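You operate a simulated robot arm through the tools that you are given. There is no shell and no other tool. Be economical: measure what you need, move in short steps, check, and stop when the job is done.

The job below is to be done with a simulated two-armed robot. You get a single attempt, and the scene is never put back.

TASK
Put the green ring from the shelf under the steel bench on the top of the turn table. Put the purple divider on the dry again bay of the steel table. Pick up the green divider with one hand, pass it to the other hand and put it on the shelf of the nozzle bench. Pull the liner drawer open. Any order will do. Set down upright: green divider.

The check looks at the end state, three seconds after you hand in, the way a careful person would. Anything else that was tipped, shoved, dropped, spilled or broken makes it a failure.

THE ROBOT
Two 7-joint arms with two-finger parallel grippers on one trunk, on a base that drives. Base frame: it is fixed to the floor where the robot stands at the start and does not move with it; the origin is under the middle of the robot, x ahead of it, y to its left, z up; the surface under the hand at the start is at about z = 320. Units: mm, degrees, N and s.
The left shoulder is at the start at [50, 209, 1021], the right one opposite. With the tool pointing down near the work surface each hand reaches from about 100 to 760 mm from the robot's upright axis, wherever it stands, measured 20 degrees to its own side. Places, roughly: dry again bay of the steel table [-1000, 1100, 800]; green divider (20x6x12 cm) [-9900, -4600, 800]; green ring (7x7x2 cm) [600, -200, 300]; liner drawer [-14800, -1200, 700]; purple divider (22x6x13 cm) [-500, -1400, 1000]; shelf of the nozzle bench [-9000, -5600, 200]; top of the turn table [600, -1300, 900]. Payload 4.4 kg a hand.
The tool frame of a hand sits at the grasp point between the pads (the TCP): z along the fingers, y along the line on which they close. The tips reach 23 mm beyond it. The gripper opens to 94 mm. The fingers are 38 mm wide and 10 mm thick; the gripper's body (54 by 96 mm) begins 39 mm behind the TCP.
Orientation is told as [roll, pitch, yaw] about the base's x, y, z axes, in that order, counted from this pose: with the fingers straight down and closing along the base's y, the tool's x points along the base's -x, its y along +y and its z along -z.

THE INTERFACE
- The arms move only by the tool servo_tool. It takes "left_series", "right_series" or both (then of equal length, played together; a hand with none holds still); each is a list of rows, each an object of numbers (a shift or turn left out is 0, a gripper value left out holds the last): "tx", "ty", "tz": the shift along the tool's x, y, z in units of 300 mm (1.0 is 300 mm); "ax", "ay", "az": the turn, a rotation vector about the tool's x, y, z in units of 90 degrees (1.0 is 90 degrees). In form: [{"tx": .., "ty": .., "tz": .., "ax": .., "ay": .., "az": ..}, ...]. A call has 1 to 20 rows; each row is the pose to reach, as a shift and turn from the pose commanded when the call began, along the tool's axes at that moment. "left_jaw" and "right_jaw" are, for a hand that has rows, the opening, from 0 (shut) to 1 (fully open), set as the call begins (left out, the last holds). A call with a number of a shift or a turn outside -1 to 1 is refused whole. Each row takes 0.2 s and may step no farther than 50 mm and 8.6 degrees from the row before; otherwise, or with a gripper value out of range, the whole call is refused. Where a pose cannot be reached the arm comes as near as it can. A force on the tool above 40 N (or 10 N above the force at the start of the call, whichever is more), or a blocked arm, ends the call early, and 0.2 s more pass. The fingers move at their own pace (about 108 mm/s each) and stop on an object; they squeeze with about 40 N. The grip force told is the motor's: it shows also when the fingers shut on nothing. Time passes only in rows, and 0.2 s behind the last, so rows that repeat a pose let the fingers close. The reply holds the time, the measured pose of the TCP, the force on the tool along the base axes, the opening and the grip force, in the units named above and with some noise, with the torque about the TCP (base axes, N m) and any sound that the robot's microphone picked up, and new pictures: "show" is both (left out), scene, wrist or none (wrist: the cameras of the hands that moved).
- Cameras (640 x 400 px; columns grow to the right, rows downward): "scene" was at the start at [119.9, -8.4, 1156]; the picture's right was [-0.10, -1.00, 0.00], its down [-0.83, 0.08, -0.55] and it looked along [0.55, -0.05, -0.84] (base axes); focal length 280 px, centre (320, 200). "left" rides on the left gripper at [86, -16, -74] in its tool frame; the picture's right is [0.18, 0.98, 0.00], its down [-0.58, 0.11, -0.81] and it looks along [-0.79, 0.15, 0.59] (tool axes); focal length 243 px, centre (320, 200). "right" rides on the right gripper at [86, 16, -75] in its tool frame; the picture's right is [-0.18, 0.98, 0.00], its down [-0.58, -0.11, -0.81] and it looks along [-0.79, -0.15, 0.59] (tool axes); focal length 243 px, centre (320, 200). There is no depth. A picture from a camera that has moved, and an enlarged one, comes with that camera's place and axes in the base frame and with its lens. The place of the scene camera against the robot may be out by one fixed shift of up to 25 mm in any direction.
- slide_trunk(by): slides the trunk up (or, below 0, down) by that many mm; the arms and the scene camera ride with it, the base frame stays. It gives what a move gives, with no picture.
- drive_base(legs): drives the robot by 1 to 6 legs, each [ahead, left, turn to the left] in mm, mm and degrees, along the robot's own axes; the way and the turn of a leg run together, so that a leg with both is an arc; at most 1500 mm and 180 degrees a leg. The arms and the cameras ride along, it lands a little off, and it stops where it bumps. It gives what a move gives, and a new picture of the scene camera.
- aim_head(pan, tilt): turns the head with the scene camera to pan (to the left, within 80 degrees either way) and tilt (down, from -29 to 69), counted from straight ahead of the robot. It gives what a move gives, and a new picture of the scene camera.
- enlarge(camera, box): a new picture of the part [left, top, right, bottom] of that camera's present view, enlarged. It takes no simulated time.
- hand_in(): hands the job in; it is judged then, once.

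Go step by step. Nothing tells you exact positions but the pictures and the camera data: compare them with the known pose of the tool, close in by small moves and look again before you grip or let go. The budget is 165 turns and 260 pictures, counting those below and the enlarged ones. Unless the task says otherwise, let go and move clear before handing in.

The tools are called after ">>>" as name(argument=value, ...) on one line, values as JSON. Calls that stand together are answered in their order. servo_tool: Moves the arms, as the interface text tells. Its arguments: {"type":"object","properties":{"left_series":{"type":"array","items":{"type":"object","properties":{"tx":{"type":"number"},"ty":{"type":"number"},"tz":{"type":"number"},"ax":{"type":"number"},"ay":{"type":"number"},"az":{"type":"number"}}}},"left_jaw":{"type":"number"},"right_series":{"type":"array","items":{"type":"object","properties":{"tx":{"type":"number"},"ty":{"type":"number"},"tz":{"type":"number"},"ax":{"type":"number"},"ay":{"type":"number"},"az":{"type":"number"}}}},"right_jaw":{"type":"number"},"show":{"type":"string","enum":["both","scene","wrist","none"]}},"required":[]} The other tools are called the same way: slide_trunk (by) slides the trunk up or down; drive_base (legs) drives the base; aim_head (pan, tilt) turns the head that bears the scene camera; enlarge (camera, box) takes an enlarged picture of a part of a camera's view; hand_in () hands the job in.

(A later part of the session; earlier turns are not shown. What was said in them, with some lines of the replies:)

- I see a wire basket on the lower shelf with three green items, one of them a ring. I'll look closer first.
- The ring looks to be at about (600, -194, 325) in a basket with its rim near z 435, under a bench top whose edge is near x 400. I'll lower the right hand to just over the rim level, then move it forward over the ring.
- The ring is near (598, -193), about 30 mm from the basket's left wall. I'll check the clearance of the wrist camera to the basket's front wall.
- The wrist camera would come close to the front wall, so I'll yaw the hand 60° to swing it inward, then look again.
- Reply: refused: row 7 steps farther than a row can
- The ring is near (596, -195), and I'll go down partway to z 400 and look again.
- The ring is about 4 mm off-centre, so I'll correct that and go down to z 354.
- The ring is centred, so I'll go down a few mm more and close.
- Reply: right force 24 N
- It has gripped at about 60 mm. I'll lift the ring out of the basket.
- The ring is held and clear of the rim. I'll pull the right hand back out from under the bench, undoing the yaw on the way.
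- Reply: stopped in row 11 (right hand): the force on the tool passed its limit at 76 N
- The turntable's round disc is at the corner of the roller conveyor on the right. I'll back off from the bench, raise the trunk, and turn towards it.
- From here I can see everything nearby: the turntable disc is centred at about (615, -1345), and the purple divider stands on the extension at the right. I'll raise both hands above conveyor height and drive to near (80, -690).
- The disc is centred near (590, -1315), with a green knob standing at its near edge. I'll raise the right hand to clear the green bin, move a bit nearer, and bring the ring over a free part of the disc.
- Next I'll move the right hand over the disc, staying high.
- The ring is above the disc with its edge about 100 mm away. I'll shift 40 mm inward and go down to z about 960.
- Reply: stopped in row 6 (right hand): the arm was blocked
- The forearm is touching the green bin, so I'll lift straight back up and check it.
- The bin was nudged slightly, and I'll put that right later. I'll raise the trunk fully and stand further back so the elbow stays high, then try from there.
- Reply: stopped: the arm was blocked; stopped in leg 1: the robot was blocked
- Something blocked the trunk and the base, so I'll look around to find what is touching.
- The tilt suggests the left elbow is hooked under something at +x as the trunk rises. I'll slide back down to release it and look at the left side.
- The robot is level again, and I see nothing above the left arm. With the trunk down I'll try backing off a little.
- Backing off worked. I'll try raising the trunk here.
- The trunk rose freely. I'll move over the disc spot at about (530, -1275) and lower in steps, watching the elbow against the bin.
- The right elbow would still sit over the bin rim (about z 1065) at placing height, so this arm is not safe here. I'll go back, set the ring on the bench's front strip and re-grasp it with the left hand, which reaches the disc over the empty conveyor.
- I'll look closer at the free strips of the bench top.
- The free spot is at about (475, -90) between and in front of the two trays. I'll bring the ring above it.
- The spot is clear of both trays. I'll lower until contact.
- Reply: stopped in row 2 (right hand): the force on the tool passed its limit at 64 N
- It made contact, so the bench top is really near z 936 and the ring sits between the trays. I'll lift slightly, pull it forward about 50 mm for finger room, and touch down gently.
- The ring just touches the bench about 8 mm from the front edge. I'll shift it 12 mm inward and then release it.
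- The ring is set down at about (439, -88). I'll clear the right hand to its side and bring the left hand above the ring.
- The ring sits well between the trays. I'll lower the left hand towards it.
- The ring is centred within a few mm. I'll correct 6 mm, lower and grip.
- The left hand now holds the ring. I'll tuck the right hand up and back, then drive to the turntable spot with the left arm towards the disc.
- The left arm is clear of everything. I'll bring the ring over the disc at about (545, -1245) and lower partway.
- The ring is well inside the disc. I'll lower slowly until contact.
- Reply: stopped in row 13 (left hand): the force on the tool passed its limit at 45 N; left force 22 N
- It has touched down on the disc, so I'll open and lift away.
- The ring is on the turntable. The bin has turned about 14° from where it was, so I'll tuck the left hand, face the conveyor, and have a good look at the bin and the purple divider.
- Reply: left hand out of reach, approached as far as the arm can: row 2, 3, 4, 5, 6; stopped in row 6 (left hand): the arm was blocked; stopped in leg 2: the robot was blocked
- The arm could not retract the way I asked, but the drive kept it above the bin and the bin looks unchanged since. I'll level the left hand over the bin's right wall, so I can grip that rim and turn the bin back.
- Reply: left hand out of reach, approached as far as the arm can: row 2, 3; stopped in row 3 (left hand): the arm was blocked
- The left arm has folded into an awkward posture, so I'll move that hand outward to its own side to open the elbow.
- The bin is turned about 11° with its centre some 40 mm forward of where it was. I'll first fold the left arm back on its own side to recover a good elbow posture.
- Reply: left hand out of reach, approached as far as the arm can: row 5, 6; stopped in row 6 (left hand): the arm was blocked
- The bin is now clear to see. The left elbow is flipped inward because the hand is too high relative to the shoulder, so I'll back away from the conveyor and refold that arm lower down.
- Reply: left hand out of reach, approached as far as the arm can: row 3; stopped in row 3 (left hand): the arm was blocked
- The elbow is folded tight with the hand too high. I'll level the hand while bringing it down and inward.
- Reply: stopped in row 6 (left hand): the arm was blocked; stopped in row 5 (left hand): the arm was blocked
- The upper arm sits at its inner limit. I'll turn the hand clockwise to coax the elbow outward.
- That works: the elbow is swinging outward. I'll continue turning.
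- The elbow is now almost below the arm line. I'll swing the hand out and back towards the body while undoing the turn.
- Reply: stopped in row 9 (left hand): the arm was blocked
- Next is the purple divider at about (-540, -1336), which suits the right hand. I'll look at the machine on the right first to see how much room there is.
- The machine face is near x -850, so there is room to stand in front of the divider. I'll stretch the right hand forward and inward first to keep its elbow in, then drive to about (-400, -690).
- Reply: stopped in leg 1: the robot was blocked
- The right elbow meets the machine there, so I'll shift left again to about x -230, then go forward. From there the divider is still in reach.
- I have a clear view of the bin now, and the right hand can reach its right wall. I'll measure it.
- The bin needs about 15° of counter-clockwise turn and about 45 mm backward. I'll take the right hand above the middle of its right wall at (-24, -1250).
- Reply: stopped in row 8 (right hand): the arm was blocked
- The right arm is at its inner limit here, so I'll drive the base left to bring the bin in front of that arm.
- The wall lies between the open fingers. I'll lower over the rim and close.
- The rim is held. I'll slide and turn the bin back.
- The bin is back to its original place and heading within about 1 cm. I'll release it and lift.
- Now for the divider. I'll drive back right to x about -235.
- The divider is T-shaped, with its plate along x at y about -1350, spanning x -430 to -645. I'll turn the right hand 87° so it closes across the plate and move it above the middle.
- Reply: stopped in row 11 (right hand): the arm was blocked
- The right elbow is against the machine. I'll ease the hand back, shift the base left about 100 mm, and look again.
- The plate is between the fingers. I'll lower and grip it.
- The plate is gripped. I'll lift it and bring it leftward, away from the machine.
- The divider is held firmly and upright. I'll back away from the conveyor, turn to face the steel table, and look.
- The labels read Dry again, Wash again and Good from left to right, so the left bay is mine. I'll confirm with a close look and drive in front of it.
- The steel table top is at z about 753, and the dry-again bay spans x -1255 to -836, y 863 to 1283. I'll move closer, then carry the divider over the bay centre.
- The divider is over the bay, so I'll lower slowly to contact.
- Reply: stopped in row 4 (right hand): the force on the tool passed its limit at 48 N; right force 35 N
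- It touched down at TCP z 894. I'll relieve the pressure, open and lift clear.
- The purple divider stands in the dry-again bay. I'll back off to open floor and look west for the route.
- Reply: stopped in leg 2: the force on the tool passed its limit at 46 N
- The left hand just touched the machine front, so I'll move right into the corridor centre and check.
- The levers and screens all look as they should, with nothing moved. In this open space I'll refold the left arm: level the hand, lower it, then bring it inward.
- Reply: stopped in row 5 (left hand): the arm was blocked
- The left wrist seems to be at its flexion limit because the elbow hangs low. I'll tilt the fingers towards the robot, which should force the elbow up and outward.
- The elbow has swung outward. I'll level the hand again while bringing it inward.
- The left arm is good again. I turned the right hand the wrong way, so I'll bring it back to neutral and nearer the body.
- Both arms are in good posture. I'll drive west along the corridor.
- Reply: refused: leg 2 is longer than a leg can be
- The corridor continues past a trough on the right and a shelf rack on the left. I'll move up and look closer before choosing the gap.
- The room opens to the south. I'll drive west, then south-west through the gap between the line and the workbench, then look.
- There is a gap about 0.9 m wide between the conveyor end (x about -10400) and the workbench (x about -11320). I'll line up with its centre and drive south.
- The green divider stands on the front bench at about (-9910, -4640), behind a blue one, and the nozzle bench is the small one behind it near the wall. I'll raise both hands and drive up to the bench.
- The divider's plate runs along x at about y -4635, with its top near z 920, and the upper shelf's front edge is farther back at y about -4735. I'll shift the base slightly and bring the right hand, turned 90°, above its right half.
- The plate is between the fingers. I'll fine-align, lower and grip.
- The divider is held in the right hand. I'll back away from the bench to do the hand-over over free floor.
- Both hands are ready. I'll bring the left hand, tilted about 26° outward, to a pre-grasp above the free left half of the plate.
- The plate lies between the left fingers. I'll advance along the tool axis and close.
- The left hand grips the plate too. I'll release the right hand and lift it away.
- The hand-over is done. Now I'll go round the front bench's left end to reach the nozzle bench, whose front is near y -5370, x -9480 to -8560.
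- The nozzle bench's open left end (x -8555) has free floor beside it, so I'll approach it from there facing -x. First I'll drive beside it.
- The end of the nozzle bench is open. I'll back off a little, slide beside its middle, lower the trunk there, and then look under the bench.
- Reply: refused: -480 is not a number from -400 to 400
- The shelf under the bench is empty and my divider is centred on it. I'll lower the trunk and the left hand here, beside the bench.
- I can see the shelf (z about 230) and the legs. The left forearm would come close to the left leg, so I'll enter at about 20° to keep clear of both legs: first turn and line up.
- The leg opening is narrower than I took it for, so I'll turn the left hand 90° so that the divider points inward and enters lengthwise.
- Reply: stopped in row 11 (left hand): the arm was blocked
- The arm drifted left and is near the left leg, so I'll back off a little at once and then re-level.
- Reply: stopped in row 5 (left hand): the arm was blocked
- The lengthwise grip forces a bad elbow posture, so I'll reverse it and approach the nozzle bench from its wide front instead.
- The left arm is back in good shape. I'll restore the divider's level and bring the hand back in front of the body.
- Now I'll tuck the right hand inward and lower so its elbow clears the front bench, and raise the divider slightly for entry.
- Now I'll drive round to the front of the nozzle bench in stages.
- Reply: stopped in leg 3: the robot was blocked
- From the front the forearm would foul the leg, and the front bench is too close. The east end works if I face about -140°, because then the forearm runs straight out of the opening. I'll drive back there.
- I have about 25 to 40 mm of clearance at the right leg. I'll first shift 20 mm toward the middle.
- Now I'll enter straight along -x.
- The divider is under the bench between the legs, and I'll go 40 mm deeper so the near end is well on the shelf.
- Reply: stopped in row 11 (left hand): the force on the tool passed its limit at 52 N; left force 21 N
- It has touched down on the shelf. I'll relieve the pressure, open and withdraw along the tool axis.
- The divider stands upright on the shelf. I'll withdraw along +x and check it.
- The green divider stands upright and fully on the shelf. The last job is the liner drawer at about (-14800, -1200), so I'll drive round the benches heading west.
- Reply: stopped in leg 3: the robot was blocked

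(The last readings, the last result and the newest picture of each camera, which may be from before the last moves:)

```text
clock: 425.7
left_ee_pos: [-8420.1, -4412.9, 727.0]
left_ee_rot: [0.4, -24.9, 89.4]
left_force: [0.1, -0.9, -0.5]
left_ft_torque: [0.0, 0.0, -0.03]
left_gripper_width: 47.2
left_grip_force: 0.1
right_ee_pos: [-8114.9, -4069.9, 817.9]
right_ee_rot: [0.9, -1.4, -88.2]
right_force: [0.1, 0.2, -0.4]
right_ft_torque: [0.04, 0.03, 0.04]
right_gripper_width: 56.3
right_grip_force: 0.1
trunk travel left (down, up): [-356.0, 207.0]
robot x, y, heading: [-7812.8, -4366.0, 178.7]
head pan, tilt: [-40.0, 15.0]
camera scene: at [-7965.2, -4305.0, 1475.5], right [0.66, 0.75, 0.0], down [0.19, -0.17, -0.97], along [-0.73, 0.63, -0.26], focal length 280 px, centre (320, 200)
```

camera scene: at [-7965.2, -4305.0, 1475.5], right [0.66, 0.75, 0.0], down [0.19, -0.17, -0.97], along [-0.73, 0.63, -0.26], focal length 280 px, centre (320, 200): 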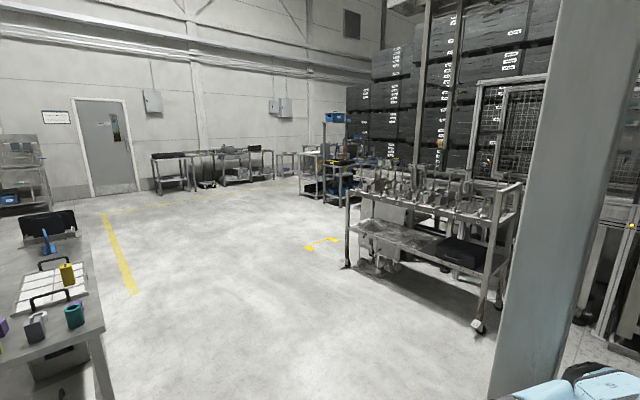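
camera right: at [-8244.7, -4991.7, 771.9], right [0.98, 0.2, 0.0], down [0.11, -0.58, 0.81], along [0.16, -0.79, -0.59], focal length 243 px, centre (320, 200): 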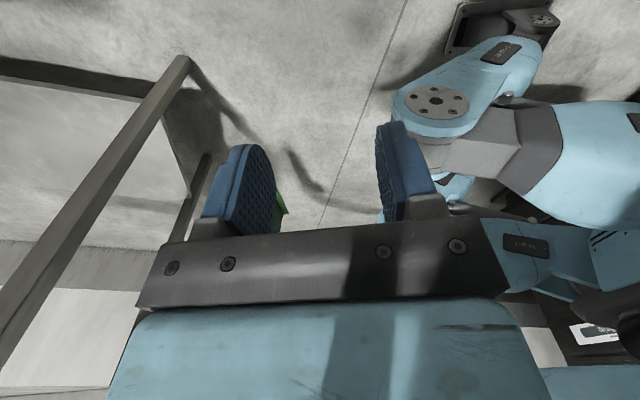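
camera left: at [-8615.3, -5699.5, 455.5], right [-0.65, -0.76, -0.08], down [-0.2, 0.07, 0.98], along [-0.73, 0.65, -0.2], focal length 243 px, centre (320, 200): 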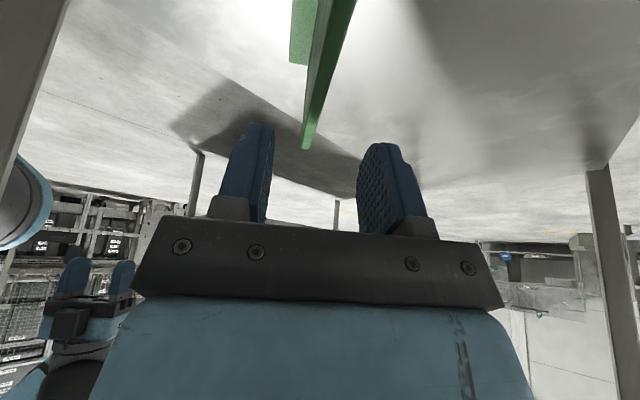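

The column on the right blocked the arm. I'll return both hands to a neutral, compact pose before going on.

>>> servo_tool(left_series=[{"ay": 0.07, "ty": -0.1}, {"ay": 0.14, "ty": -0.2}, {"ay": 0.21, "ty": -0.3}, {"ay": 0.275, "ty": -0.4}, {"ay": 0.275, "ty": -0.4}, {"ay": 0.275, "ty": -0.4}, {"ay": 0.275, "ty": -0.4}, {"ay": 0.275, "ty": -0.4}, {"ay": 0.275, "ty": -0.4}, {"ay": 0.275, "ty": -0.4}, {"ay": 0.275, "ty": -0.4}], right_series=[{"az": 0.09, "tx": -0.04}, {"az": 0.18, "tx": -0.08}, {"az": 0.27, "tx": -0.12}, {"az": 0.36, "tx": -0.16}, {"az": 0.45, "tx": -0.2}, {"az": 0.54, "tx": -0.24}, {"az": 0.63, "tx": -0.28}, {"az": 0.72, "tx": -0.32}, {"az": 0.81, "tx": -0.36}, {"az": 0.9, "tx": -0.4}, {"az": 0.99, "tx": -0.4}], show="none")

>>> servo_tool(left_series=[{"az": -0.09}, {"az": -0.18}, {"az": -0.27}, {"az": -0.36}, {"az": -0.45}, {"az": -0.54}, {"az": -0.63}, {"az": -0.72}, {"az": -0.81}, {"az": -0.9}, {"az": -0.99}], show="none")

>>> aim_head(pan=0, tilt=40)

```text
clock: 428.1
left_ee_pos: [-8302.8, -4411.8, 723.3]
left_ee_rot: [0.0, -0.2, 89.7]
left_force: [-0.4, -0.1, 0.5]
left_ft_torque: [-0.02, -0.02, 0.01]
left_gripper_width: 47.3
left_grip_force: 0.0
right_ee_pos: [-8113.4, -4189.9, 817.9]
right_ee_rot: [1.4, 1.1, -177.4]
right_force: [0.5, 0.4, -0.4]
right_ft_torque: [0.03, 0.0, 0.04]
right_gripper_width: 56.6
right_grip_force: 0.0
trunk travel left (down, up): [-356.0, 207.0]
robot x, y, heading: [-7818.1, -4364.1, 178.8]
head pan, tilt: [-40.0, 15.0]
```

```text
clock: 430.5
left_ee_pos: [-8300.6, -4414.5, 724.7]
left_ee_rot: [-0.1, 0.0, 178.9]
left_force: [-0.2, 0.6, 0.4]
left_ft_torque: [0.02, 0.05, 0.01]
left_gripper_width: 46.8
left_grip_force: 0.0
right_ee_pos: [-8114.2, -4190.1, 818.9]
right_ee_rot: [1.4, 1.1, -177.3]
right_force: [0.6, -0.2, -1.1]
right_ft_torque: [-0.01, 0.03, -0.02]
right_gripper_width: 56.4
right_grip_force: 0.1
trunk travel left (down, up): [-356.0, 207.0]
robot x, y, heading: [-7815.9, -4367.8, 178.7]
head pan, tilt: [-40.0, 15.0]
```

```text
clock: 431.6
left_ee_pos: [-8301.1, -4413.5, 725.2]
left_ee_rot: [-0.2, 0.0, 178.8]
left_force: [-0.7, -0.9, 0.4]
left_ft_torque: [0.01, 0.01, 0.03]
left_gripper_width: 46.9
left_grip_force: 0.1
right_ee_pos: [-8114.6, -4190.2, 819.5]
right_ee_rot: [1.5, 1.1, -177.2]
right_force: [0.4, -0.3, 0.0]
right_ft_torque: [-0.01, 0.0, 0.03]
right_gripper_width: 56.2
right_grip_force: 0.0
trunk travel left (down, up): [-356.0, 207.0]
robot x, y, heading: [-7816.4, -4368.2, 179.0]
head pan, tilt: [0.0, 40.0]
camera scene: at [-7985.3, -4364.8, 1435.3], right [0.02, 1.0, 0.0], down [0.64, -0.01, -0.77], along [-0.77, 0.02, -0.64], focal length 280 px, centre (320, 200)
```

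scene: 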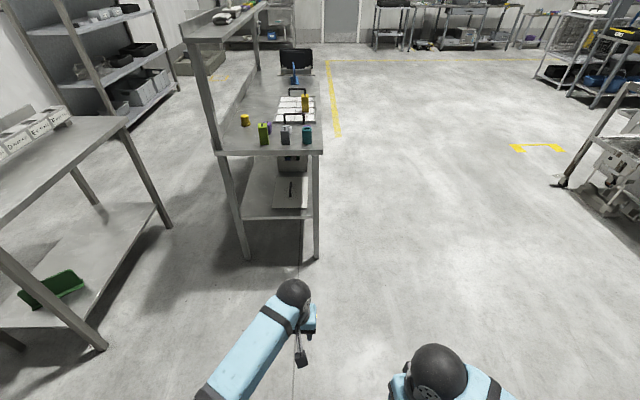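

>>> drive_base(legs=[[550, 0, 0], [400, -500, 0], [1450, 0, 0], [1450, 0, 0], [900, 0, 0]])

>>> aim_head(pan=-35, tilt=15)

```text
clock: 457.1
left_ee_pos: [-13028.5, -3858.5, 724.5]
left_ee_rot: [-0.3, -0.1, 179.5]
left_force: [-0.2, -0.1, -0.6]
left_ft_torque: [0.01, 0.0, 0.03]
left_gripper_width: 46.9
left_grip_force: 0.0
right_ee_pos: [-12845.5, -3631.5, 817.6]
right_ee_rot: [1.4, 1.1, -176.4]
right_force: [0.6, 0.9, 0.8]
right_ft_torque: [-0.01, -0.01, -0.03]
right_gripper_width: 56.1
right_grip_force: 0.0
trunk travel left (down, up): [-356.0, 207.0]
robot x, y, heading: [-12543.7, -3804.2, 179.5]
head pan, tilt: [0.0, 40.0]
camera scene: at [-12714.3, -3804.0, 1435.2], right [0.01, 1.0, 0.0], down [0.64, 0.0, -0.77], along [-0.77, 0.0, -0.64], focal length 280 px, centre (320, 200)
```

scene: 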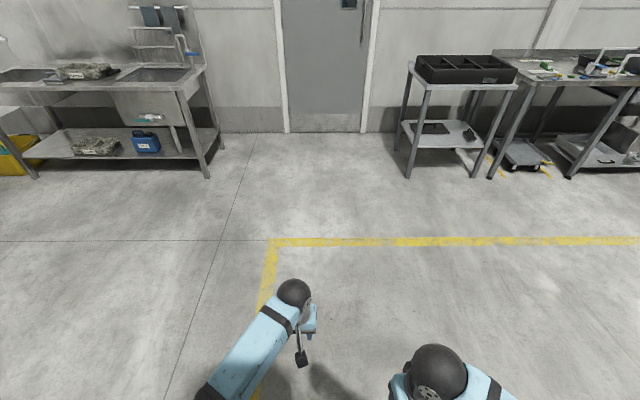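

```text
clock: 458.1
left_ee_pos: [-13029.0, -3856.2, 724.9]
left_ee_rot: [-0.2, -0.1, 179.5]
left_force: [0.5, -1.1, -1.1]
left_ft_torque: [0.01, 0.0, 0.01]
left_gripper_width: 47.1
left_grip_force: 0.2
right_ee_pos: [-12844.2, -3631.1, 819.8]
right_ee_rot: [1.5, 1.1, -176.6]
right_force: [-0.2, 0.3, 0.4]
right_ft_torque: [-0.02, 0.03, 0.02]
right_gripper_width: 56.3
right_grip_force: 0.1
trunk travel left (down, up): [-356.0, 207.0]
robot x, y, heading: [-12544.1, -3802.2, 179.4]
head pan, tilt: [-35.0, 15.0]
camera scene: at [-12705.2, -3750.6, 1474.8], right [0.58, 0.82, 0.0], down [0.21, -0.15, -0.97], along [-0.79, 0.56, -0.26], focal length 280 px, centre (320, 200)
```

scene: 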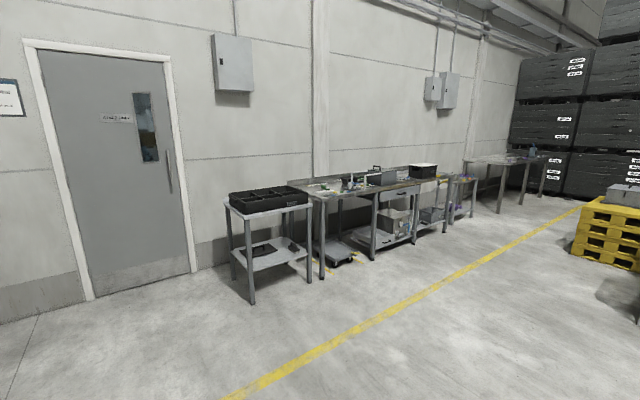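

>>> enlarge(camera="scene", box=[290, 150, 490, 270])

```text
3.20 times, centred on (390, 210) of scene
camera zoom: at [-12705.2, -3750.6, 1474.8], right [0.58, 0.82, 0.0], down [0.21, -0.15, -0.97], along [-0.79, 0.56, -0.26], focal length 894 px, centre (96, 168)
```

zoom: 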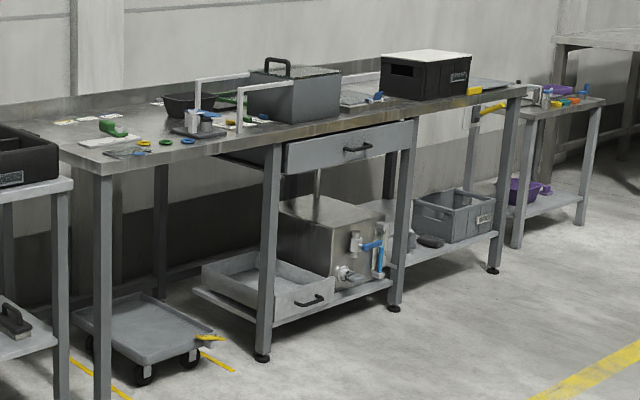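

I see a single drawer with a bar handle under the wall table at about (-14734, -1157). I'll drive in front of it and look closer.

>>> drive_base(legs=[[500, -1200, 0], [500, -1200, 0]])

>>> aim_head(pan=-10, tilt=35)

```text
clock: 479.3
left_ee_pos: [-13972.0, -1418.2, 725.0]
left_ee_rot: [-0.2, 0.0, 177.2]
left_force: [0.3, -0.4, -0.2]
left_ft_torque: [0.01, 0.0, -0.02]
left_gripper_width: 47.0
left_grip_force: 0.0
right_ee_pos: [-13778.8, -1198.9, 819.0]
right_ee_rot: [1.4, 1.1, -178.8]
right_force: [0.0, 0.2, 0.5]
right_ft_torque: [-0.02, 0.01, 0.02]
right_gripper_width: 56.3
right_grip_force: 0.2
trunk travel left (down, up): [-356.0, 207.0]
robot x, y, heading: [-13489.0, -1383.3, 177.3]
head pan, tilt: [-35.0, 15.0]
camera scene: at [-13644.0, -1324.8, 1474.8], right [0.61, 0.79, 0.0], down [0.21, -0.16, -0.97], along [-0.77, 0.59, -0.26], focal length 280 px, centre (320, 200)
```

scene: 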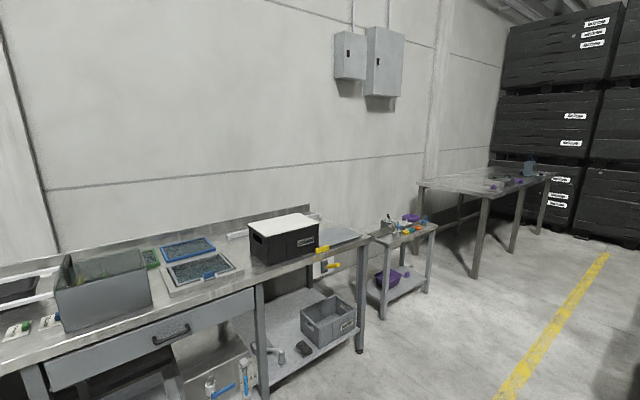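

```text
clock: 480.2
left_ee_pos: [-13972.1, -1417.5, 724.2]
left_ee_rot: [-0.2, -0.2, 177.3]
left_force: [-1.1, -0.2, 0.1]
left_ft_torque: [0.01, -0.01, 0.01]
left_gripper_width: 47.1
left_grip_force: 0.2
right_ee_pos: [-13778.2, -1200.1, 818.6]
right_ee_rot: [1.5, 1.1, -178.8]
right_force: [-0.2, -0.2, 0.4]
right_ft_torque: [0.02, 0.0, 0.04]
right_gripper_width: 56.3
right_grip_force: 0.0
trunk travel left (down, up): [-356.0, 207.0]
robot x, y, heading: [-13487.5, -1379.9, 177.1]
head pan, tilt: [-10.0, 35.0]
camera scene: at [-13655.9, -1362.5, 1442.9], right [0.22, 0.98, 0.0], down [0.56, -0.13, -0.82], along [-0.8, 0.18, -0.57], focal length 280 px, centre (320, 200)
```

scene: 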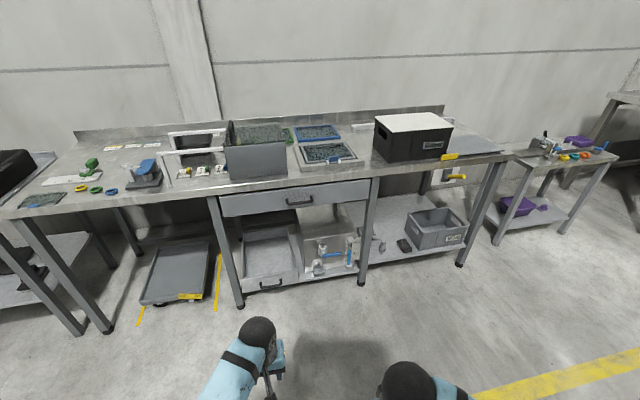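

>>> enlarge(camera="scene", box=[200, 160, 400, 290])

```text
3.08 times, centred on (300, 225) of scene
camera zoom: at [-13655.9, -1362.5, 1442.9], right [0.22, 0.98, 0.0], down [0.56, -0.13, -0.82], along [-0.8, 0.18, -0.57], focal length 860 px, centre (382, 123)
```

zoom: 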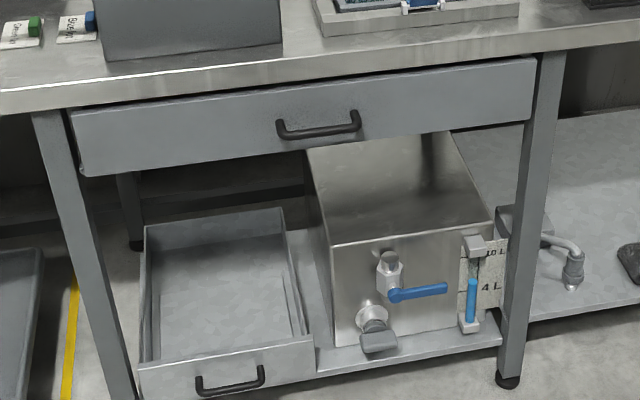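

The liner drawer's bar handle is at about (-14680, -1228, 715), about 120 mm wide. I'll lower the trunk, straighten up, and turn the right hand to point forward with its jaws closing vertically.

>>> slide_trunk(by=-200)

>>> drive_base(legs=[[0, 80, 2.8]])

>>> servo_tool(right_series=[{"az": -0.09, "tx": -0.09, "ty": -0.02}, {"az": -0.18, "tx": -0.18, "ty": -0.04}, {"az": -0.27, "tx": -0.27, "ty": -0.06}, {"az": -0.36, "tx": -0.36, "ty": -0.08}, {"az": -0.45, "tx": -0.45, "ty": -0.1}, {"az": -0.54, "tx": -0.54, "ty": -0.12}, {"az": -0.63, "tx": -0.63, "ty": -0.14}, {"az": -0.72, "tx": -0.72, "ty": -0.16}, {"az": -0.81, "tx": -0.81, "ty": -0.17}, {"az": -0.9, "tx": -0.9, "ty": -0.17}, {"az": -0.98, "tx": -0.95, "ty": -0.17}], right_jaw=1, show="none")

>>> servo_tool(right_series=[{"ax": 0.09}, {"ax": 0.18}, {"ax": 0.27}, {"ax": 0.36}, {"ax": 0.45}, {"ax": 0.54}, {"ax": 0.63}, {"ax": 0.72}])

```text
clock: 482.5
left_ee_pos: [-13974.5, -1415.8, 691.3]
left_ee_rot: [-0.4, -0.2, 177.2]
left_force: [-0.1, 0.5, 0.4]
left_ft_torque: [-0.01, 0.02, 0.01]
left_gripper_width: 47.0
left_grip_force: 0.0
right_ee_pos: [-13777.9, -1199.6, 783.3]
right_ee_rot: [1.5, 1.1, -178.8]
right_force: [0.7, -0.2, -0.7]
right_ft_torque: [-0.03, -0.02, -0.03]
right_gripper_width: 56.3
right_grip_force: 0.1
trunk travel left (down, up): [-311.0, 252.0]
robot x, y, heading: [-13482.5, -1385.5, 177.3]
head pan, tilt: [-10.0, 35.0]
stopped: the arm was blocked; the commanded pose is now the measured one
```

```text
clock: 483.9
left_ee_pos: [-13974.2, -1517.8, 692.8]
left_ee_rot: [-0.5, -0.4, -179.9]
left_force: [0.5, -0.1, -0.3]
left_ft_torque: [-0.03, 0.03, 0.0]
left_gripper_width: 46.9
left_grip_force: 0.1
right_ee_pos: [-13789.3, -1294.2, 783.7]
right_ee_rot: [1.4, 1.1, -175.9]
right_force: [0.4, 0.8, -0.3]
right_ft_torque: [0.01, 0.0, 0.01]
right_gripper_width: 56.7
right_grip_force: 0.0
trunk travel left (down, up): [-311.0, 252.0]
robot x, y, heading: [-13488.5, -1460.7, -179.8]
head pan, tilt: [-10.0, 35.0]
camera scene: at [-13658.4, -1449.2, 1406.6], right [0.17, 0.99, 0.0], down [0.57, -0.1, -0.82], along [-0.81, 0.14, -0.57], focal length 280 px, centre (320, 200)
```

scene: 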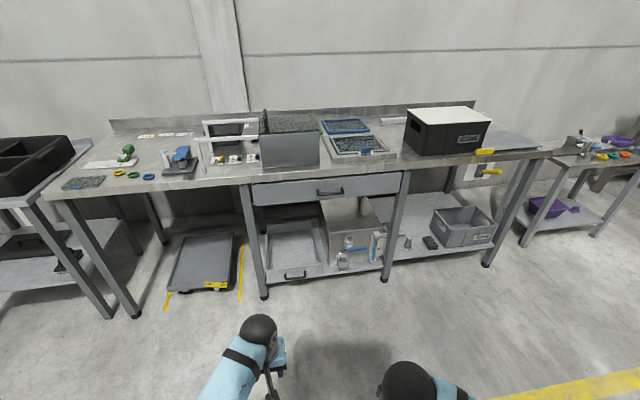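

```text
clock: 486.3
left_ee_pos: [-13976.4, -1516.1, 692.8]
left_ee_rot: [-0.6, -0.6, -180.0]
left_force: [-0.5, 0.3, -0.6]
left_ft_torque: [-0.02, 0.02, -0.01]
left_gripper_width: 47.3
left_grip_force: 0.1
right_ee_pos: [-14077.1, -1262.7, 774.0]
right_ee_rot: [1.1, -1.5, -87.7]
right_force: [-0.3, -0.5, 0.4]
right_ft_torque: [-0.01, 0.01, 0.0]
right_gripper_width: 94.1
right_grip_force: 0.1
trunk travel left (down, up): [-311.0, 252.0]
robot x, y, heading: [-13485.4, -1465.0, -179.8]
head pan, tilt: [-10.0, 35.0]
```

```text
clock: 488.1
left_ee_pos: [-13977.4, -1515.2, 692.8]
left_ee_rot: [-0.6, -0.5, -179.8]
left_force: [-0.1, 0.5, -0.1]
left_ft_torque: [-0.01, 0.01, 0.0]
left_gripper_width: 47.1
left_grip_force: 0.1
right_ee_pos: [-14077.6, -1261.5, 775.0]
right_ee_rot: [-63.9, -1.4, -87.8]
right_force: [-0.5, 0.7, 0.0]
right_ft_torque: [0.0, -0.02, -0.04]
right_gripper_width: 93.8
right_grip_force: 0.1
trunk travel left (down, up): [-311.0, 252.0]
robot x, y, heading: [-13487.1, -1463.6, -179.6]
head pan, tilt: [-10.0, 35.0]
camera scene: at [-13658.1, -1448.6, 1405.9], right [0.17, 0.99, 0.0], down [0.57, -0.1, -0.82], along [-0.81, 0.14, -0.57], focal length 280 px, centre (320, 200)
camera right: at [-14006.7, -1171.5, 791.5], right [0.44, -0.19, -0.88], down [0.7, -0.54, 0.47], along [-0.56, -0.82, -0.11], focal length 243 px, centre (320, 200)
```

scene: 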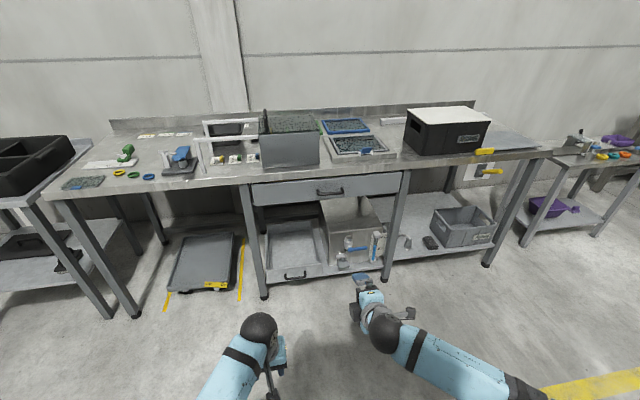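
right: 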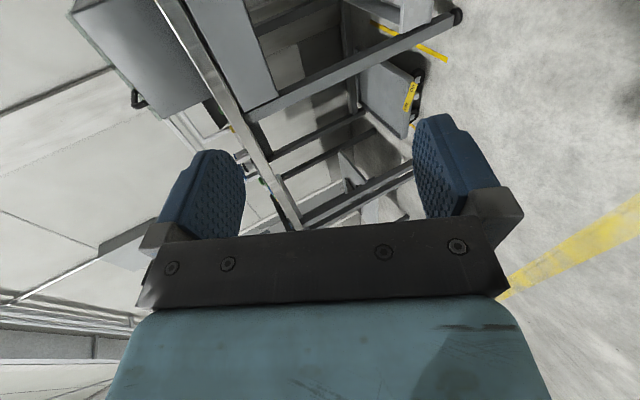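

The right hand points forward and down with vertical jaws. I'll lower it to handle height, drive closer, and check.

>>> servo_tool(right_series=[{"tx": 0.06, "ty": 0.08, "tz": 0.04}, {"tx": 0.12, "ty": 0.17, "tz": 0.083}, {"tx": 0.12, "ty": 0.17, "tz": 0.083}], show="none")

>>> drive_base(legs=[[440, 0, 0]])

>>> enlarge(camera="scene", box=[240, 170, 460, 330])

```text
clock: 488.9
left_ee_pos: [-13976.7, -1515.6, 694.2]
left_ee_rot: [-0.7, -0.5, -179.9]
left_force: [-0.1, 0.2, 0.1]
left_ft_torque: [0.02, 0.02, -0.01]
left_gripper_width: 47.1
left_grip_force: 0.0
right_ee_pos: [-14078.0, -1227.6, 718.1]
right_ee_rot: [-63.6, -1.4, -87.8]
right_force: [0.3, 0.7, -0.4]
right_ft_torque: [0.0, -0.03, -0.01]
right_gripper_width: 94.2
right_grip_force: 0.0
trunk travel left (down, up): [-311.0, 252.0]
robot x, y, heading: [-13483.8, -1463.8, -179.6]
head pan, tilt: [-10.0, 35.0]
```

```text
clock: 491.5
left_ee_pos: [-14412.7, -1515.5, 695.2]
left_ee_rot: [-0.7, -0.8, 179.9]
left_force: [0.1, 0.0, -0.3]
left_ft_torque: [-0.02, 0.0, 0.02]
left_gripper_width: 47.1
left_grip_force: 0.1
right_ee_pos: [-14513.5, -1228.2, 716.2]
right_ee_rot: [-63.7, -1.6, -87.9]
right_force: [0.7, -0.4, 0.1]
right_ft_torque: [0.0, 0.02, -0.01]
right_gripper_width: 93.9
right_grip_force: 0.0
trunk travel left (down, up): [-311.0, 252.0]
robot x, y, heading: [-13917.6, -1465.9, -179.6]
head pan, tilt: [-10.0, 35.0]
camera scene: at [-14093.7, -1449.8, 1405.4], right [0.17, 0.99, 0.0], down [0.57, -0.1, -0.82], along [-0.81, 0.14, -0.57], focal length 280 px, centre (320, 200)
```

scene: 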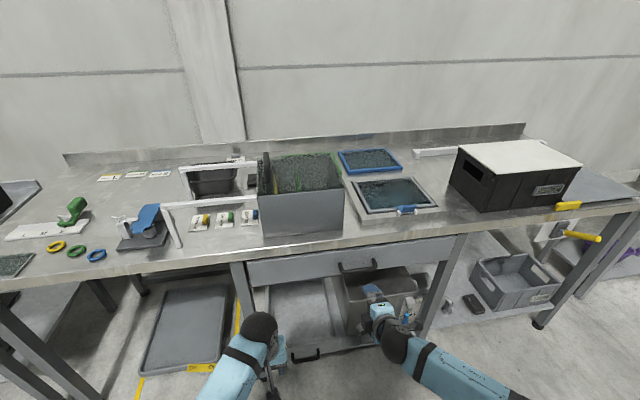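

```text
2.50 times, centred on (350, 250) of scene
camera zoom: at [-14093.7, -1449.8, 1405.4], right [0.17, 0.99, 0.0], down [0.57, -0.1, -0.82], along [-0.81, 0.14, -0.57], focal length 699 px, centre (245, 75)
```

zoom: 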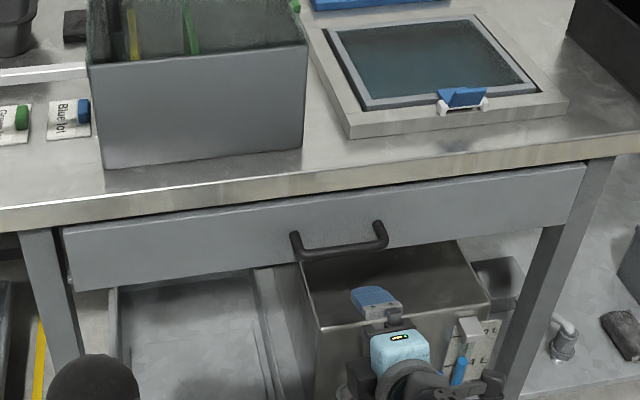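

I can see the handle clearly: a U bar about 35 mm proud of the drawer face. I'll tilt a bit more horizontal and creep forward, then check with the wrist camera.

>>> drive_base(legs=[[75, 0, 0]])

>>> servo_tool(right_series=[{"ax": 0.08}, {"ax": 0.15}, {"ax": 0.15}], show="wrist")

>>> enlarge(camera="scene", box=[300, 200, 460, 330])

```text
clock: 492.6
left_ee_pos: [-14489.2, -1516.9, 694.1]
left_ee_rot: [-0.7, -0.7, -180.0]
left_force: [0.0, 0.6, -0.7]
left_ft_torque: [-0.02, -0.01, -0.02]
left_gripper_width: 47.0
left_grip_force: 0.2
right_ee_pos: [-14588.7, -1228.0, 716.8]
right_ee_rot: [-63.6, -1.6, -87.8]
right_force: [-0.3, 1.1, -0.2]
right_ft_torque: [-0.01, 0.0, -0.03]
right_gripper_width: 93.9
right_grip_force: 0.1
trunk travel left (down, up): [-311.0, 252.0]
robot x, y, heading: [-13997.8, -1464.7, -179.9]
head pan, tilt: [-10.0, 35.0]
camera scene: at [-14169.7, -1450.4, 1405.1], right [0.17, 0.99, 0.0], down [0.57, -0.1, -0.82], along [-0.81, 0.14, -0.57], focal length 280 px, centre (320, 200)
```

scene: 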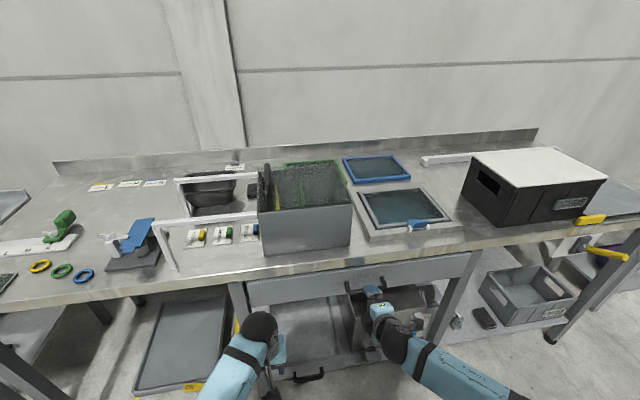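

```text
clock: 493.4
left_ee_pos: [-14489.3, -1516.4, 695.3]
left_ee_rot: [-0.8, -0.9, -179.9]
left_force: [0.5, 0.2, 0.9]
left_ft_torque: [0.01, 0.0, -0.03]
left_gripper_width: 47.1
left_grip_force: 0.2
right_ee_pos: [-14586.1, -1228.1, 715.5]
right_ee_rot: [-77.1, -1.4, -87.8]
right_force: [-0.6, -0.5, -0.3]
right_ft_torque: [-0.01, 0.01, -0.02]
right_gripper_width: 94.0
right_grip_force: 0.0
trunk travel left (down, up): [-311.0, 252.0]
robot x, y, heading: [-14000.1, -1466.7, -179.9]
head pan, tilt: [-10.0, 35.0]
camera right: at [-14514.8, -1139.3, 714.7], right [0.23, -0.2, -0.95], down [0.78, -0.54, 0.3], along [-0.58, -0.82, 0.03], focal length 243 px, centre (320, 200)
```

right: 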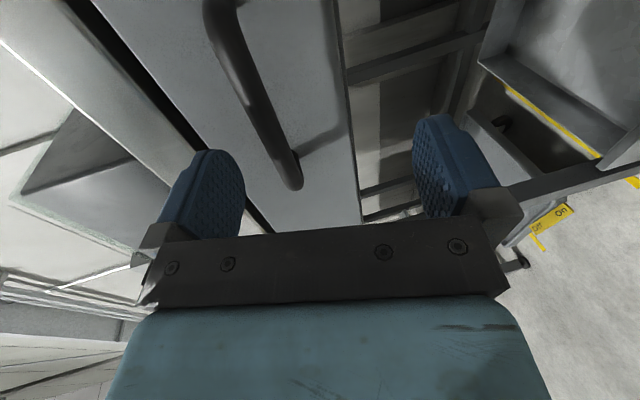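

```text
3.08 times, centred on (380, 265) of scene
camera zoom: at [-14168.8, -1450.1, 1405.0], right [0.17, 0.99, 0.0], down [0.57, -0.1, -0.82], along [-0.81, 0.14, -0.57], focal length 860 px, centre (135, 0)
```

zoom: 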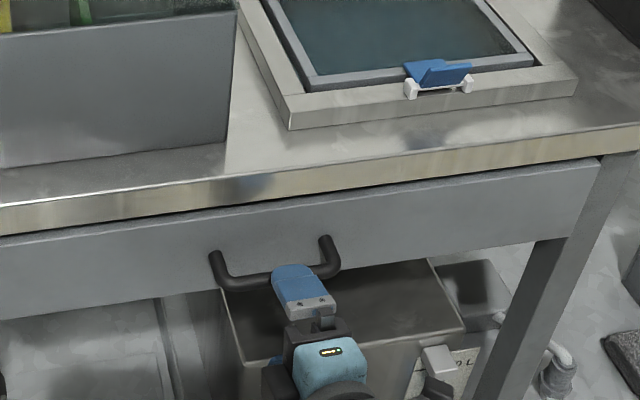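

The wrist view puts the bar at about x -14632, z 735, slightly above my jaw centre. I'll rise 20 mm, then go forward around it.

>>> servo_tool(right_series=[{"ty": -0.065, "tz": -0.015}, {"ty": -0.075, "tz": 0.03}, {"ty": -0.086, "tz": 0.075}, {"ty": -0.093, "tz": 0.108}, {"ty": -0.093, "tz": 0.108}], show="wrist")

>>> enlarge(camera="scene", box=[300, 200, 460, 330])

```text
clock: 494.6
left_ee_pos: [-14490.1, -1515.7, 696.4]
left_ee_rot: [-0.7, -0.9, -180.0]
left_force: [0.0, 0.6, 0.2]
left_ft_torque: [-0.02, 0.0, 0.01]
left_gripper_width: 47.2
left_grip_force: 0.0
right_ee_pos: [-14626.4, -1229.7, 737.9]
right_ee_rot: [-77.0, -1.4, -87.8]
right_force: [0.2, 0.0, -0.3]
right_ft_torque: [0.03, -0.02, -0.01]
right_gripper_width: 94.2
right_grip_force: 0.1
trunk travel left (down, up): [-311.0, 252.0]
robot x, y, heading: [-13999.9, -1461.6, -179.6]
head pan, tilt: [-10.0, 35.0]
camera right: at [-14553.7, -1140.5, 735.4], right [0.23, -0.2, -0.95], down [0.78, -0.54, 0.3], along [-0.58, -0.82, 0.03], focal length 243 px, centre (320, 200)
```

right: 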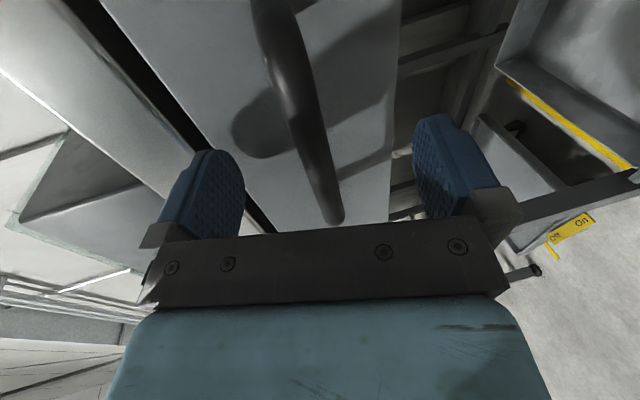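

```text
3.08 times, centred on (380, 265) of scene
camera zoom: at [-14168.6, -1450.3, 1404.8], right [0.17, 0.99, 0.0], down [0.57, -0.1, -0.82], along [-0.81, 0.14, -0.57], focal length 860 px, centre (135, 0)
```

zoom: 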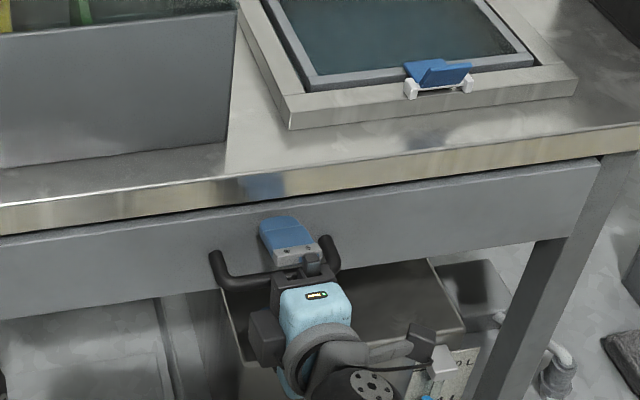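

The bar is right between the pads at the TCP, so I'll close on it.

>>> servo_tool(right_series=[{}, {}, {}, {}, {}], right_jaw=0, show="wrist")

```text
clock: 495.8
left_ee_pos: [-14490.8, -1515.9, 696.3]
left_ee_rot: [-0.9, -0.8, -179.9]
left_force: [0.4, -1.2, 0.3]
left_ft_torque: [0.03, 0.02, -0.01]
left_gripper_width: 47.0
left_grip_force: 0.0
right_ee_pos: [-14625.6, -1229.3, 735.7]
right_ee_rot: [-77.1, -1.4, -87.7]
right_force: [0.6, 0.5, 0.9]
right_ft_torque: [1.76, -0.03, 0.56]
right_gripper_width: 14.2
right_grip_force: 45.1
trunk travel left (down, up): [-311.0, 252.0]
robot x, y, heading: [-13994.2, -1464.7, -179.9]
head pan, tilt: [-10.0, 35.0]
camera right: at [-14553.6, -1140.7, 735.3], right [0.23, -0.2, -0.95], down [0.78, -0.54, 0.3], along [-0.58, -0.82, 0.03], focal length 243 px, centre (320, 200)
```

right: 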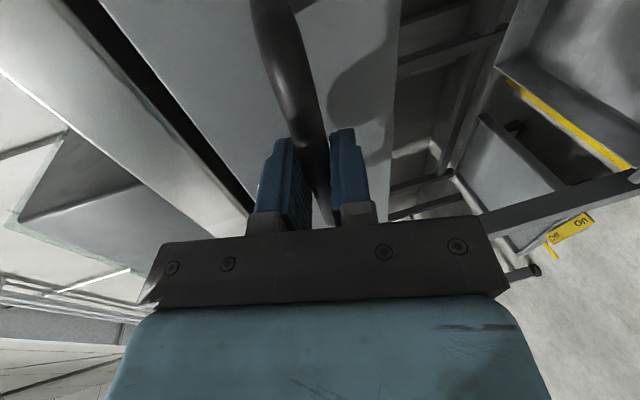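

The handle is gripped. I'll pull by driving slowly backward.

>>> drive_base(legs=[[-120, 0, 0]])

```text
clock: 497.0
left_ee_pos: [-14373.2, -1514.9, 696.3]
left_ee_rot: [-0.9, -1.0, -179.9]
left_force: [0.1, 0.8, -0.3]
left_ft_torque: [0.01, 0.02, 0.02]
left_gripper_width: 46.9
left_grip_force: 0.1
right_ee_pos: [-14508.0, -1229.4, 736.0]
right_ee_rot: [-77.1, -1.4, -87.7]
right_force: [-1.4, -6.4, -1.6]
right_ft_torque: [1.77, -0.02, -0.05]
right_gripper_width: 14.1
right_grip_force: 45.3
trunk travel left (down, up): [-311.0, 252.0]
robot x, y, heading: [-13881.9, -1461.8, -179.6]
head pan, tilt: [-10.0, 35.0]
camera scene: at [-14051.6, -1450.5, 1404.6], right [0.17, 0.99, 0.0], down [0.57, -0.1, -0.82], along [-0.81, 0.14, -0.57], focal length 280 px, centre (320, 200)
```

scene: 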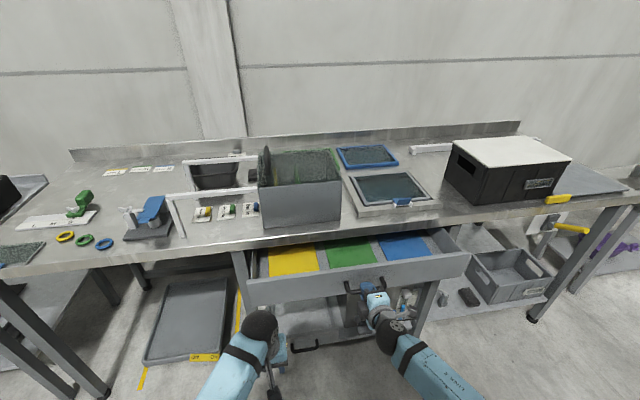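

The drawer is opening. I'll pull a bit further.

>>> drive_base(legs=[[-150, 0, 0]])

```text
clock: 498.4
left_ee_pos: [-14226.8, -1512.8, 697.4]
left_ee_rot: [-1.0, -1.1, 179.9]
left_force: [0.1, -0.5, 0.3]
left_ft_torque: [-0.03, 0.0, -0.02]
left_gripper_width: 47.2
left_grip_force: 0.0
right_ee_pos: [-14358.9, -1229.9, 737.3]
right_ee_rot: [-77.1, -1.3, -87.7]
right_force: [-1.7, -21.6, -1.8]
right_ft_torque: [1.49, -0.06, 1.23]
right_gripper_width: 14.1
right_grip_force: 44.6
trunk travel left (down, up): [-311.0, 252.0]
robot x, y, heading: [-13732.4, -1464.7, -179.8]
head pan, tilt: [-10.0, 35.0]
camera scene: at [-13903.1, -1451.0, 1404.2], right [0.17, 0.98, 0.0], down [0.56, -0.1, -0.82], along [-0.81, 0.14, -0.57], focal length 280 px, centre (320, 200)
```

scene: 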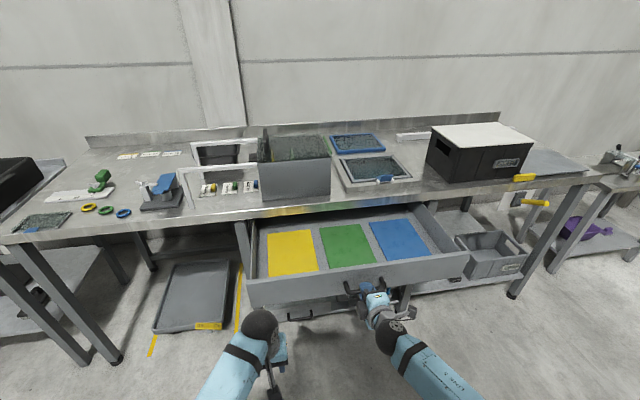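

The drawer is open about 270 mm. I'll release the handle and back away.

>>> servo_tool(right_series=[{}, {}, {}, {"tz": -0.08}, {"tz": -0.18}, {"tz": -0.28}], right_jaw=1, show="none")

>>> drive_base(legs=[[-250, 0, 0]])

```text
clock: 499.8
left_ee_pos: [-14226.5, -1512.0, 697.7]
left_ee_rot: [-0.9, -1.2, 179.9]
left_force: [0.0, -0.3, 0.7]
left_ft_torque: [0.0, -0.03, 0.02]
left_gripper_width: 47.1
left_grip_force: 0.2
right_ee_pos: [-14277.1, -1224.5, 756.1]
right_ee_rot: [-77.0, -1.5, -87.7]
right_force: [0.7, 0.1, 0.4]
right_ft_torque: [0.0, 0.01, -0.01]
right_gripper_width: 94.0
right_grip_force: 0.0
trunk travel left (down, up): [-311.0, 252.0]
robot x, y, heading: [-13728.1, -1460.1, -179.8]
head pan, tilt: [-10.0, 35.0]
```

```text
clock: 501.6
left_ee_pos: [-13981.0, -1511.6, 699.6]
left_ee_rot: [-0.9, -1.3, 180.0]
left_force: [0.3, -0.1, -0.8]
left_ft_torque: [0.03, 0.01, -0.03]
left_gripper_width: 47.1
left_grip_force: 0.2
right_ee_pos: [-14031.8, -1224.7, 756.5]
right_ee_rot: [-77.2, -1.6, -87.6]
right_force: [0.7, -0.7, -0.4]
right_ft_torque: [-0.03, -0.02, 0.05]
right_gripper_width: 93.9
right_grip_force: 0.0
trunk travel left (down, up): [-311.0, 252.0]
robot x, y, heading: [-13484.3, -1463.5, -180.0]
head pan, tilt: [-10.0, 35.0]
camera scene: at [-13656.1, -1448.9, 1403.7], right [0.17, 0.99, 0.0], down [0.56, -0.1, -0.82], along [-0.81, 0.14, -0.57], focal length 280 px, centre (320, 200)
```

scene: 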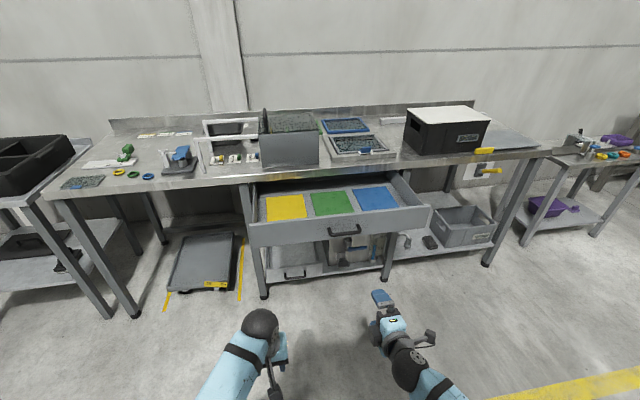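

The drawer stays open, the hands are clear, and all four jobs are finished, so I'm handing in.

>>> hand_in()

```text
The job is handed in.
```

I finished all four jobs and handed in; the result of the check hasn't come back.

- **Green ring:** it lies on top of the turn table. The right arm couldn't reach there safely, so I set the ring on the bench top partway and re-gripped it with the left hand.
- **Purple divider:** it stands in the dry again bay of the steel table.
- **Green divider:** it was picked up with the right hand, passed to the left, and stands upright on the shelf of the nozzle bench.
- **Liner drawer:** it is open about 270 mm.

**Risk for the check:** the right forearm bumped the green bin on the roller conveyor and turned it about 12–15°. I gripped its rim and moved it back to within about 1 cm of its original spot, by my camera estimate. The arms also touched the washing machine, the front bench, a leg of the nozzle bench and a column, and I saw nothing moved or damaged there.
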